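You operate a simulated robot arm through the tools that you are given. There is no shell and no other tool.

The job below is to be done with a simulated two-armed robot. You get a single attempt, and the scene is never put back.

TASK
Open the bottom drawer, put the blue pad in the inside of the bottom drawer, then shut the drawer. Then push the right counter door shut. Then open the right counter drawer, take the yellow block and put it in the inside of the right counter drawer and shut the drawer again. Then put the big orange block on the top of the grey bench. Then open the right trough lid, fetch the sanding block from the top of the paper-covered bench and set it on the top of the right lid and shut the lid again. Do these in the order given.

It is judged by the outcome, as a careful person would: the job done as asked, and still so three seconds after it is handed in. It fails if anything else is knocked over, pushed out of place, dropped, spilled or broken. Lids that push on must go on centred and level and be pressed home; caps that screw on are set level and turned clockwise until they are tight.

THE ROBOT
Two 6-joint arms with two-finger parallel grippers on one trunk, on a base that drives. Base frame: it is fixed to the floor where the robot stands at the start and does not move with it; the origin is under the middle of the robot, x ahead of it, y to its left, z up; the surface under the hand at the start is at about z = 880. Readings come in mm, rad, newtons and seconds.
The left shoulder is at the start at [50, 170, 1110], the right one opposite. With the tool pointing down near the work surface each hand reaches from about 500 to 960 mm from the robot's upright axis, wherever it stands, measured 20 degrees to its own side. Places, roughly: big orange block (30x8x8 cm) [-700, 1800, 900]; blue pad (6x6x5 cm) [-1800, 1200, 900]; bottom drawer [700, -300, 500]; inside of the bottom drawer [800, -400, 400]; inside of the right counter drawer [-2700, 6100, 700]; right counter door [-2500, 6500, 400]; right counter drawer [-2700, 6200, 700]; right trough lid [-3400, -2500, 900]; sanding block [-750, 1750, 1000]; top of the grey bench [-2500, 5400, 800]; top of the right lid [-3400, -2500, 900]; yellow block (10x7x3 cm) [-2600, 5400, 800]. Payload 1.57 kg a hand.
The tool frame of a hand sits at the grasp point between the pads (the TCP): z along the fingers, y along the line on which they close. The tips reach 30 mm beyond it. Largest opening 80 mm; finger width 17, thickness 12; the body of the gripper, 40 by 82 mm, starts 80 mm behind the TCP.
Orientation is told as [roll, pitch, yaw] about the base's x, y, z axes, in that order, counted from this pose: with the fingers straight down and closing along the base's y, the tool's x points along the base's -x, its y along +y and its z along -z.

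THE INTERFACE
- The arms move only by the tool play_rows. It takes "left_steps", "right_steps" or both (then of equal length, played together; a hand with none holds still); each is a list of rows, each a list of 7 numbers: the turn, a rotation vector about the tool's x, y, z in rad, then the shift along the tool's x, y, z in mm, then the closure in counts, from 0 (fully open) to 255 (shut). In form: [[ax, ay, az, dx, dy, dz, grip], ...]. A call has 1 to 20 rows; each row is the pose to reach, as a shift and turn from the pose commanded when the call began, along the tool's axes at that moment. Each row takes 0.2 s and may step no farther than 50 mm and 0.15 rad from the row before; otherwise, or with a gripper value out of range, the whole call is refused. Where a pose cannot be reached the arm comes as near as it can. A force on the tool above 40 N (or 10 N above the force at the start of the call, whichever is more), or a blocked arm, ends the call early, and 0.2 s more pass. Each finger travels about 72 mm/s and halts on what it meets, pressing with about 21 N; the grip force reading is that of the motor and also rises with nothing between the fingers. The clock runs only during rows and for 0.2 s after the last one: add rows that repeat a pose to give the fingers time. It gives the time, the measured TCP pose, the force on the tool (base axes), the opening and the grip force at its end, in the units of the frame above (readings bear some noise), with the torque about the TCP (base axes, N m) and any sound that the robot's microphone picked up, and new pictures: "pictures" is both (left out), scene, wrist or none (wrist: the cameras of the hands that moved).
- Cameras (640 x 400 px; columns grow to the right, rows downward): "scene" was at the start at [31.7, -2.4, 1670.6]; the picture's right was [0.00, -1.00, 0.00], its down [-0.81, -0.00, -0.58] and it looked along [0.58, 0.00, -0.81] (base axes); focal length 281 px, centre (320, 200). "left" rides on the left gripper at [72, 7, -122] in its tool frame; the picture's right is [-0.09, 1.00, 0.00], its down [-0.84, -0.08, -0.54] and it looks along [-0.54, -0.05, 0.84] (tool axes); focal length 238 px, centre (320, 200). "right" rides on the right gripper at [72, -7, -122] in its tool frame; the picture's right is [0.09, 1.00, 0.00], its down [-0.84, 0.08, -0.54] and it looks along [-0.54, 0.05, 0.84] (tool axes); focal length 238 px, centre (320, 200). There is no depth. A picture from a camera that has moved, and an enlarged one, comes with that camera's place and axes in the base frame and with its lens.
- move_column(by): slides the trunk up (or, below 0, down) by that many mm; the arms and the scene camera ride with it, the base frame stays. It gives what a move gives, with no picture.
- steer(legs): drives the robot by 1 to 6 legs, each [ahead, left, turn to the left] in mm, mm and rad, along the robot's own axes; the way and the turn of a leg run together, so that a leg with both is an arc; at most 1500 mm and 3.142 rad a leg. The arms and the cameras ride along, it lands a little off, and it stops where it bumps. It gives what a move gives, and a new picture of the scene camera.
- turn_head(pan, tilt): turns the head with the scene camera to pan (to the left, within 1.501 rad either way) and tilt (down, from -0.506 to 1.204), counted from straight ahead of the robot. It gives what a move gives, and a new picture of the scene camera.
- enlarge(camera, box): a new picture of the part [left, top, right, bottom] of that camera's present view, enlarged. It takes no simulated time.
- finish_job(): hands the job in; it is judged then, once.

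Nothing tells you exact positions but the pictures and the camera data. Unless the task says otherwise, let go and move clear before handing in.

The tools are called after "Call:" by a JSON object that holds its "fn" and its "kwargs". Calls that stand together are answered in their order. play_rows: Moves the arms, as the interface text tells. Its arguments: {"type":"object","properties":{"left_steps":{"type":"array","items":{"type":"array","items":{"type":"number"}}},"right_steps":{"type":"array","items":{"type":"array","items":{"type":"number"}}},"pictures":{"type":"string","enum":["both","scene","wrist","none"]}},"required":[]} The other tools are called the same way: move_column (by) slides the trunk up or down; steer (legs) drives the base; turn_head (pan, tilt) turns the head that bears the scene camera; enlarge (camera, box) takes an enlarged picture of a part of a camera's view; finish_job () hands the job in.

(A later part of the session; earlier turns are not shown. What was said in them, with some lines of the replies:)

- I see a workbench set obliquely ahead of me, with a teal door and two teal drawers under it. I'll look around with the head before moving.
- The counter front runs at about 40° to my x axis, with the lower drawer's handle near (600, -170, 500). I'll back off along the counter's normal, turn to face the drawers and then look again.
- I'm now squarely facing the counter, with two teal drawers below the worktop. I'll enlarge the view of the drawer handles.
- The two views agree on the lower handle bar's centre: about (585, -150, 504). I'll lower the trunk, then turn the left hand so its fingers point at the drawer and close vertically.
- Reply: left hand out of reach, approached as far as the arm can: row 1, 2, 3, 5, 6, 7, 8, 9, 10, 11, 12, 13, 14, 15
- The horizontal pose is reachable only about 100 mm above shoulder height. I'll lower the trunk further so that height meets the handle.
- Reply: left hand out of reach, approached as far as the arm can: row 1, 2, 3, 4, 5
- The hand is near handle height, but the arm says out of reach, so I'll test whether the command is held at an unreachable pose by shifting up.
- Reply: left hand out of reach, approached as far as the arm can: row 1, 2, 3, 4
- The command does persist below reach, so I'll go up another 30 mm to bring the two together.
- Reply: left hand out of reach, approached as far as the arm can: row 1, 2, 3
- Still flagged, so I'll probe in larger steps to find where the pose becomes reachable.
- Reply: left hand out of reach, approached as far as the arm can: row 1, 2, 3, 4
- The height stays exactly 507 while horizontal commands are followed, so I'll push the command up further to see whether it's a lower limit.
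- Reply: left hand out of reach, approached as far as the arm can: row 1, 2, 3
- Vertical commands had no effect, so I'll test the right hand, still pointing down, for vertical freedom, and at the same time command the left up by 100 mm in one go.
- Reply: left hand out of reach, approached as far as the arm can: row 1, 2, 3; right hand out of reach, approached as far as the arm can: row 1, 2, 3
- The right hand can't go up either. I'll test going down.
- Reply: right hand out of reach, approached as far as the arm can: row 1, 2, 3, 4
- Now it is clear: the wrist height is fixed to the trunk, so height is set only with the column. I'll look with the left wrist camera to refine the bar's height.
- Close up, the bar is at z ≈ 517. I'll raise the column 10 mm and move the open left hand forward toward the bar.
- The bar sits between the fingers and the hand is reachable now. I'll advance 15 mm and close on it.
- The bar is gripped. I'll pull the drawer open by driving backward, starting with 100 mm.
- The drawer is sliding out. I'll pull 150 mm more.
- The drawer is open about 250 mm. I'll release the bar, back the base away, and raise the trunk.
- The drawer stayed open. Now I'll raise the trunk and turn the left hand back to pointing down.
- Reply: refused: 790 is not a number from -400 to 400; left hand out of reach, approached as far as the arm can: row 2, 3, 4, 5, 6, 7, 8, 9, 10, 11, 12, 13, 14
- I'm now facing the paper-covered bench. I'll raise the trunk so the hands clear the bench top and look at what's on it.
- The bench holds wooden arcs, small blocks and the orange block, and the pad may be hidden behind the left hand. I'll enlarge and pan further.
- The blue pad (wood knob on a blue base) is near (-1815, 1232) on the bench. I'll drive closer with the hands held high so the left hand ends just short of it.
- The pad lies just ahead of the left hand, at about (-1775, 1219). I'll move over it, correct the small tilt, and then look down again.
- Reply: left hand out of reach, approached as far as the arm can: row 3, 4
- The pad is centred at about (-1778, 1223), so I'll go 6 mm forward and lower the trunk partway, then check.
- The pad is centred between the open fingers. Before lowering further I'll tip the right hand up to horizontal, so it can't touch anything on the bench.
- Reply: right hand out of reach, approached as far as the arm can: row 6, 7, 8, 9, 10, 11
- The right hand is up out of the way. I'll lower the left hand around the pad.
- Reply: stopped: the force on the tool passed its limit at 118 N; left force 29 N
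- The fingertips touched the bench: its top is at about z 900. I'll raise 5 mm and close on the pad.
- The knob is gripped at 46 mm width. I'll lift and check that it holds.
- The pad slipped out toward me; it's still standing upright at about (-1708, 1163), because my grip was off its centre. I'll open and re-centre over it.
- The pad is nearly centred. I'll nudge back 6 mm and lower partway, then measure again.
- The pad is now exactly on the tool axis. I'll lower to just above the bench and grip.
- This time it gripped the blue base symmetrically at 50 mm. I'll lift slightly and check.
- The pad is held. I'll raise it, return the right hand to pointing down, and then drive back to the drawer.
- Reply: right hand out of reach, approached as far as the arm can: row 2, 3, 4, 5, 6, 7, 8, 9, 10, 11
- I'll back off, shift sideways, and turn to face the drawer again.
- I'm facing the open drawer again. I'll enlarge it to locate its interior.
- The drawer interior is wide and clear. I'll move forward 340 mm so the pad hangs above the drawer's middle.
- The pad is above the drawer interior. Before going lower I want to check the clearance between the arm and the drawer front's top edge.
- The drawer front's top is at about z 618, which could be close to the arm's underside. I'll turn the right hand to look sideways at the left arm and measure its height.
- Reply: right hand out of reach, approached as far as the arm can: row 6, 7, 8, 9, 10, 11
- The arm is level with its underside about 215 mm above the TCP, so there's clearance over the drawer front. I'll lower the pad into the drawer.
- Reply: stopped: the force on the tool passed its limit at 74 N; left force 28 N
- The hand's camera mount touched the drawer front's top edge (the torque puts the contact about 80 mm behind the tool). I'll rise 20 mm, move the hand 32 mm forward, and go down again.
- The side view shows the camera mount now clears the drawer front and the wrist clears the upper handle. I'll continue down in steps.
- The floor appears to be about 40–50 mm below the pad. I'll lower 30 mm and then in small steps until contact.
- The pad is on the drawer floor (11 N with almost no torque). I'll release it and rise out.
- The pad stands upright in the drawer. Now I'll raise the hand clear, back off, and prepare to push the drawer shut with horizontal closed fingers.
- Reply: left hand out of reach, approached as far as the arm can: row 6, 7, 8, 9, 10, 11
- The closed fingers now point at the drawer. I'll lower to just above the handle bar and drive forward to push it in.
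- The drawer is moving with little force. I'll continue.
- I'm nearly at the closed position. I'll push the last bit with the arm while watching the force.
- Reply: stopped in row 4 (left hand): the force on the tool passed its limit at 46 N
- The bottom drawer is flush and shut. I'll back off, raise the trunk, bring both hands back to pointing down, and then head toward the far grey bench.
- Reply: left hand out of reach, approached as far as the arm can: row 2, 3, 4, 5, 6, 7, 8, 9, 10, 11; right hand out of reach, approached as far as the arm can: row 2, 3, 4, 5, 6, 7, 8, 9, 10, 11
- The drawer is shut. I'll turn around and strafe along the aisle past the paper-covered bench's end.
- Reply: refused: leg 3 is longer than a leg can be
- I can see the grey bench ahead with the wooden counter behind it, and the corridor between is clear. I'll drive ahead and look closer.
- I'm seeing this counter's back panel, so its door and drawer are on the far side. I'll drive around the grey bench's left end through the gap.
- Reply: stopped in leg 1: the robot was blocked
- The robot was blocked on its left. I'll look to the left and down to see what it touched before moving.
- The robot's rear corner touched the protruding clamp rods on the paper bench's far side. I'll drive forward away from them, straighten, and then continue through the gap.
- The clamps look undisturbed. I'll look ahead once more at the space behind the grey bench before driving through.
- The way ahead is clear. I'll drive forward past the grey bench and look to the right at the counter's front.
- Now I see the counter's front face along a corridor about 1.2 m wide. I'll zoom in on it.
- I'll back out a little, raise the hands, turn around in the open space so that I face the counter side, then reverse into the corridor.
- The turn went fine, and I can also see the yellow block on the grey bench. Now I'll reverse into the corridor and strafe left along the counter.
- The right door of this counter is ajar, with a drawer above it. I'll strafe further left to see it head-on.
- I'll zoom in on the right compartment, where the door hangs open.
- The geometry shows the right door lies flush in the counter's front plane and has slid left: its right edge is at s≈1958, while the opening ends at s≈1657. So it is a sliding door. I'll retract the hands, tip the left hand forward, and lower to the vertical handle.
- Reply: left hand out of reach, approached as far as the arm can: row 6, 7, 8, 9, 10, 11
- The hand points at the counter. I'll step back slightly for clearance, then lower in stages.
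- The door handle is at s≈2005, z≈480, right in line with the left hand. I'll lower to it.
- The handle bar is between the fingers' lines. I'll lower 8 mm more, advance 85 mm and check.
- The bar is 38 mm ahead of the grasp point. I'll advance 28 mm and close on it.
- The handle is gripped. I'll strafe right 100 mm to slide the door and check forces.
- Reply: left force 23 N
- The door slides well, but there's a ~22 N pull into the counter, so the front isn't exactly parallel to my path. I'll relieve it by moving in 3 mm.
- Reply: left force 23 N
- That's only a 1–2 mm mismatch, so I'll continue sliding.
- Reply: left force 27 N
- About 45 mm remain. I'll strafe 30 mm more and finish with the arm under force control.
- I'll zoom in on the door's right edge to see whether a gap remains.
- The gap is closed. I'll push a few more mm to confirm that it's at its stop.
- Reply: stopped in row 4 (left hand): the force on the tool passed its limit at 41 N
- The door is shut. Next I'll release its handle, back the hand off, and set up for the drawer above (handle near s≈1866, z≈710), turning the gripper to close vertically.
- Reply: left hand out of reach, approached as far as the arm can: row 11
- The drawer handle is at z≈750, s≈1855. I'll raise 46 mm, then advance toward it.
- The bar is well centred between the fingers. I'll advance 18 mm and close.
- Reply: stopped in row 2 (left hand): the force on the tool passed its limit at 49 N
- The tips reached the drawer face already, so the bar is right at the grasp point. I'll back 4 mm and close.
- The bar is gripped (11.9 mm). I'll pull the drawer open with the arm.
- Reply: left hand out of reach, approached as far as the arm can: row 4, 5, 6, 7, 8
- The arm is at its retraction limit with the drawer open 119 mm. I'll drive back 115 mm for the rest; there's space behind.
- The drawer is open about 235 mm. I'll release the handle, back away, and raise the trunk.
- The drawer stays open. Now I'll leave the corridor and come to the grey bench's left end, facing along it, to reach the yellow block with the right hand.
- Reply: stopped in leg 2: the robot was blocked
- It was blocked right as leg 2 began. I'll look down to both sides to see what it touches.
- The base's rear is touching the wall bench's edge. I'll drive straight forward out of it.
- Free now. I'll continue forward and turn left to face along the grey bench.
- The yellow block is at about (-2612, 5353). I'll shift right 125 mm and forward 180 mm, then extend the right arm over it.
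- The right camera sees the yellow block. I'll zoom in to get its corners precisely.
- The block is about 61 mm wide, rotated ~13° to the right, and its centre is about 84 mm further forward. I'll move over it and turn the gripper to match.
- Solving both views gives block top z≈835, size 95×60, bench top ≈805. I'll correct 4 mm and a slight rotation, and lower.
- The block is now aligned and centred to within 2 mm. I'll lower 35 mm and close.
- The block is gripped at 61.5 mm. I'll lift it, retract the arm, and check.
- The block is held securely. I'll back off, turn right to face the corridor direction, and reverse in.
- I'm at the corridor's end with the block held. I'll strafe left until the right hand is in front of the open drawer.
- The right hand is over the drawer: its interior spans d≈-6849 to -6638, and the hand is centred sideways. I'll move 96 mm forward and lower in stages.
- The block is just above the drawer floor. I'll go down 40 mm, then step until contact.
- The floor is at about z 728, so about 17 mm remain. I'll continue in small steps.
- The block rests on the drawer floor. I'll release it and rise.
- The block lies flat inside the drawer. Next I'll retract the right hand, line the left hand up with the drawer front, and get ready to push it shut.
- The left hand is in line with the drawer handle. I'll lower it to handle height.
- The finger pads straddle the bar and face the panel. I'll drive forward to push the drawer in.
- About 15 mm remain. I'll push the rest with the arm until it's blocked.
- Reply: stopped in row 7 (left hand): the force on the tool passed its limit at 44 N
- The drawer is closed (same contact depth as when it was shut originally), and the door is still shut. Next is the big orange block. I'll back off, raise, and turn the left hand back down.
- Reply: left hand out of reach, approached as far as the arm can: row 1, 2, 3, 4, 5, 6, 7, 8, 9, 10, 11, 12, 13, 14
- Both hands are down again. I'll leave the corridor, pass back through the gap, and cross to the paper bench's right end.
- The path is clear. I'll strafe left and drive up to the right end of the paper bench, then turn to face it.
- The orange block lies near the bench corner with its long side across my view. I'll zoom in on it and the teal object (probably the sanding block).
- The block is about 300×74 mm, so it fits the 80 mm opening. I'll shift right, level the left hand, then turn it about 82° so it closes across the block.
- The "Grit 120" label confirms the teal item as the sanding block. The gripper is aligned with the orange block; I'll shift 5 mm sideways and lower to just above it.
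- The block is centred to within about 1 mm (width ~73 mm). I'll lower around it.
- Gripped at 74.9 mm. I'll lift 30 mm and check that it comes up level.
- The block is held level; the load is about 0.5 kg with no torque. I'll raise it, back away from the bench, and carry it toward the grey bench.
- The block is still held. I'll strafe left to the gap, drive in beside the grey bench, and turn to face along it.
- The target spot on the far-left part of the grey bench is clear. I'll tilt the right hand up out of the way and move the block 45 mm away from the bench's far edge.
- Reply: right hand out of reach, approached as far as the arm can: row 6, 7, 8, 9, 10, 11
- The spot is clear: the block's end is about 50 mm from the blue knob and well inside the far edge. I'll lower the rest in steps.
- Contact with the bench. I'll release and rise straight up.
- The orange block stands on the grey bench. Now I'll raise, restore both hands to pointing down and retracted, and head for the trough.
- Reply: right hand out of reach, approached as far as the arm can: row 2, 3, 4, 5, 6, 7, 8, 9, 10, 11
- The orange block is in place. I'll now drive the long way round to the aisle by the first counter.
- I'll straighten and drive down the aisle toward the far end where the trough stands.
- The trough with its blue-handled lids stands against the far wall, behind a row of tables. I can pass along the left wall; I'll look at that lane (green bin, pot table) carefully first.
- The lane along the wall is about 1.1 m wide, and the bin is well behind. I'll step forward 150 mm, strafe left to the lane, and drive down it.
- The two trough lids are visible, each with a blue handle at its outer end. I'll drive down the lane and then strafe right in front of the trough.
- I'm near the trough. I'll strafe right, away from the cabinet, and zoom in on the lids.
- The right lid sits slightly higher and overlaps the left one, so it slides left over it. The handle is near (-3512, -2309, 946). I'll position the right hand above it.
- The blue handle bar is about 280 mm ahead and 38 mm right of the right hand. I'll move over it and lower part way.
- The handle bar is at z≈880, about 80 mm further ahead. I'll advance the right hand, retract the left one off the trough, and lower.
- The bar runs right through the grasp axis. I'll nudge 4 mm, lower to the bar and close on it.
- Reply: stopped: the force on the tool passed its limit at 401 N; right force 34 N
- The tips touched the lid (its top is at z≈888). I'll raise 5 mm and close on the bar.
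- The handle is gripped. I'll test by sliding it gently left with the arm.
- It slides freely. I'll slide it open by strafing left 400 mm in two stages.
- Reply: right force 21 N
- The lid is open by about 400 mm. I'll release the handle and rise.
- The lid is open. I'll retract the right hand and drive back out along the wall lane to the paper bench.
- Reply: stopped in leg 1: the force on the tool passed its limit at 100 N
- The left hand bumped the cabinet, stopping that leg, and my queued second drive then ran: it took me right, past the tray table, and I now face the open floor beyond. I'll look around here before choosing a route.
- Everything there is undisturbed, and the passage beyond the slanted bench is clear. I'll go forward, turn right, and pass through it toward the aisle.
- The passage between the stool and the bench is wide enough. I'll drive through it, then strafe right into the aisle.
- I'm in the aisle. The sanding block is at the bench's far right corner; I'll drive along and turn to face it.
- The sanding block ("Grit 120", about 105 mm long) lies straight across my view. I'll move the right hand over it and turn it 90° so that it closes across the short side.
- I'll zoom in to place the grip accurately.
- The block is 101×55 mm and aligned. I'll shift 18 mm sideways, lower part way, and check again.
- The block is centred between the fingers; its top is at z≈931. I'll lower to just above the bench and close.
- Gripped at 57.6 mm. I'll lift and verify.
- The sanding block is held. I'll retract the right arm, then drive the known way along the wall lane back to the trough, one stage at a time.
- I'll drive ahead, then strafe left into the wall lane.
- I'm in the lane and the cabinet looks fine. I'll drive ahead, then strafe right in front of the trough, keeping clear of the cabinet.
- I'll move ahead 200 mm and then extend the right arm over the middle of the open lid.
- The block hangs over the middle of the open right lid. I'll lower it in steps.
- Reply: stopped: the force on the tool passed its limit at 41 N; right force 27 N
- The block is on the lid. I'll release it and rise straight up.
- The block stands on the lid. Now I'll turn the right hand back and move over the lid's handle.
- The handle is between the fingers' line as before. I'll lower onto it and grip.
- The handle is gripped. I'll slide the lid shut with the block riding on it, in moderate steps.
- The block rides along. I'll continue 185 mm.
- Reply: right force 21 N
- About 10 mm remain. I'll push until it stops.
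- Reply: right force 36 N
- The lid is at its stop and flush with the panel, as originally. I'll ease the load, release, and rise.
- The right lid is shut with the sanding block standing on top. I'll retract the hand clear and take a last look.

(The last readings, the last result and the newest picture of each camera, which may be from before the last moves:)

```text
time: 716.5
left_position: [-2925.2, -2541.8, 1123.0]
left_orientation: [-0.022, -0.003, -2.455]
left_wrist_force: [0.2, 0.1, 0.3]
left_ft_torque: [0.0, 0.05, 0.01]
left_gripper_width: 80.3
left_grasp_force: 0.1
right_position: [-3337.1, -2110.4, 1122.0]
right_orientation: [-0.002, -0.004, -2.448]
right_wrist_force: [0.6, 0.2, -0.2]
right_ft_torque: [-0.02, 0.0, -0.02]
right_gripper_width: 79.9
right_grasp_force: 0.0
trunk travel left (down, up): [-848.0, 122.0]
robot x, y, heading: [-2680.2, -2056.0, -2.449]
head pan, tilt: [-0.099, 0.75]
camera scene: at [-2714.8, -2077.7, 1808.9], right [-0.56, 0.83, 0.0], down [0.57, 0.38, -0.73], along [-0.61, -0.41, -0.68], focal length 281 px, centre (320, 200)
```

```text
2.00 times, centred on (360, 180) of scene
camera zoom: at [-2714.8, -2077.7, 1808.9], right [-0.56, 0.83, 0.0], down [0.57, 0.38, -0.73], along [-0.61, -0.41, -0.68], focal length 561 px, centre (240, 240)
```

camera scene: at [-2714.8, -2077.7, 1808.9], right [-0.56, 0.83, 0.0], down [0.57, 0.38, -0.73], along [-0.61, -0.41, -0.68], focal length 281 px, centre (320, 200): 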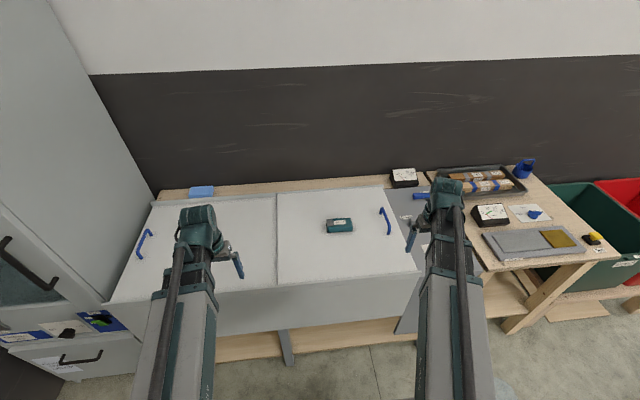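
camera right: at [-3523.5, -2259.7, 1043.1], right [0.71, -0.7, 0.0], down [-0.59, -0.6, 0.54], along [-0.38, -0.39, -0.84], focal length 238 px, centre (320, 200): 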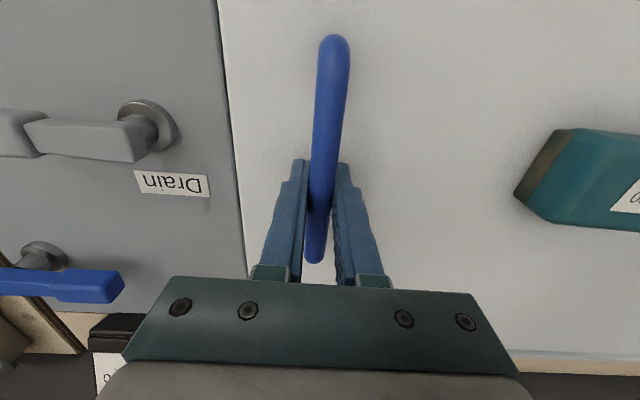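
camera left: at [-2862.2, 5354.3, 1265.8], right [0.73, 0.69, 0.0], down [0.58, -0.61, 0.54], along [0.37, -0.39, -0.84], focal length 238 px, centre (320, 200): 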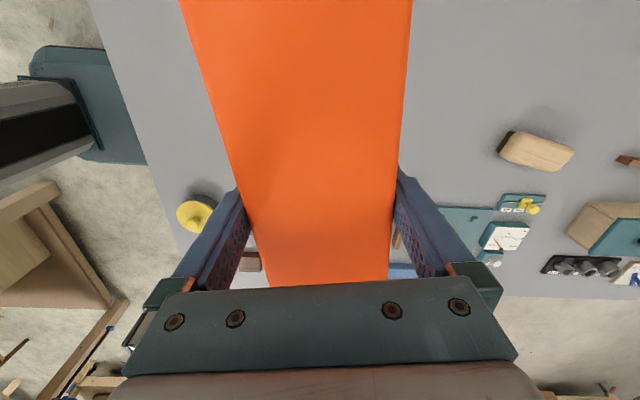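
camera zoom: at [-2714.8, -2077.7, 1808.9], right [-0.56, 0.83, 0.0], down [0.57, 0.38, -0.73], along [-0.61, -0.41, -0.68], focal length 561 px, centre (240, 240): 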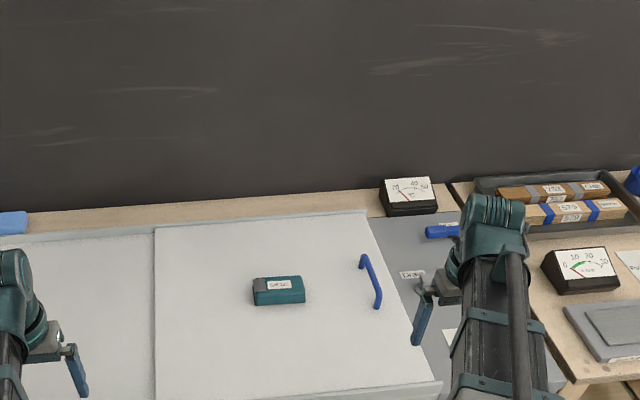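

The right trough lid is shut with the sanding block on it, and both hands are clear. As far as I can see, every step of the job is done, so I'm handing it in.

Call:
{"fn": "finish_job", "kwargs": {}}

```text
The job is handed in.
```

I did every step in the order you gave and handed the job in. Nothing looked knocked over or moved in the pictures I took, but I did bump into a few things on the way.

- **Bottom drawer:** I opened it, stood the blue pad upright on the drawer floor, and pushed the drawer shut until it was flush. The pad slipped from my first grip and slid a short way across the bench, still upright. I picked it up cleanly on the second try.
- **Right counter door:** it turned out to be a sliding door. I slid it to its end stop and no gap was left.
- **Right counter drawer:** I opened it, laid the yellow block flat inside, and pushed it shut to the depth where it had been closed before.
- **Big orange block:** it rests on a clear part of the grey bench, away from the other items.
- **Right trough lid:** it slides too. I slid it open, set the sanding block on top, and slid it shut to its stop with the block riding along. The block was still standing there at my last look.

**Bumps and hard contacts:**
- The robot's rear corner touched the clamp rods on the back of the paper-covered bench.
- The base touched the edge of a bench against the wall near the counter.
- The left hand hit the tall grey cabinet beside the trough with about 100 N.
- The left hand's camera mount touched the top edge of the open bottom drawer (about 74 N) while I was lowering the pad in.
- The fingertips pressed the paper-covered bench (about 118 N) while picking up the pad.
- The fingertips hit the trough lid (about 400 N) when I reached for its handle; it slid normally afterwards.
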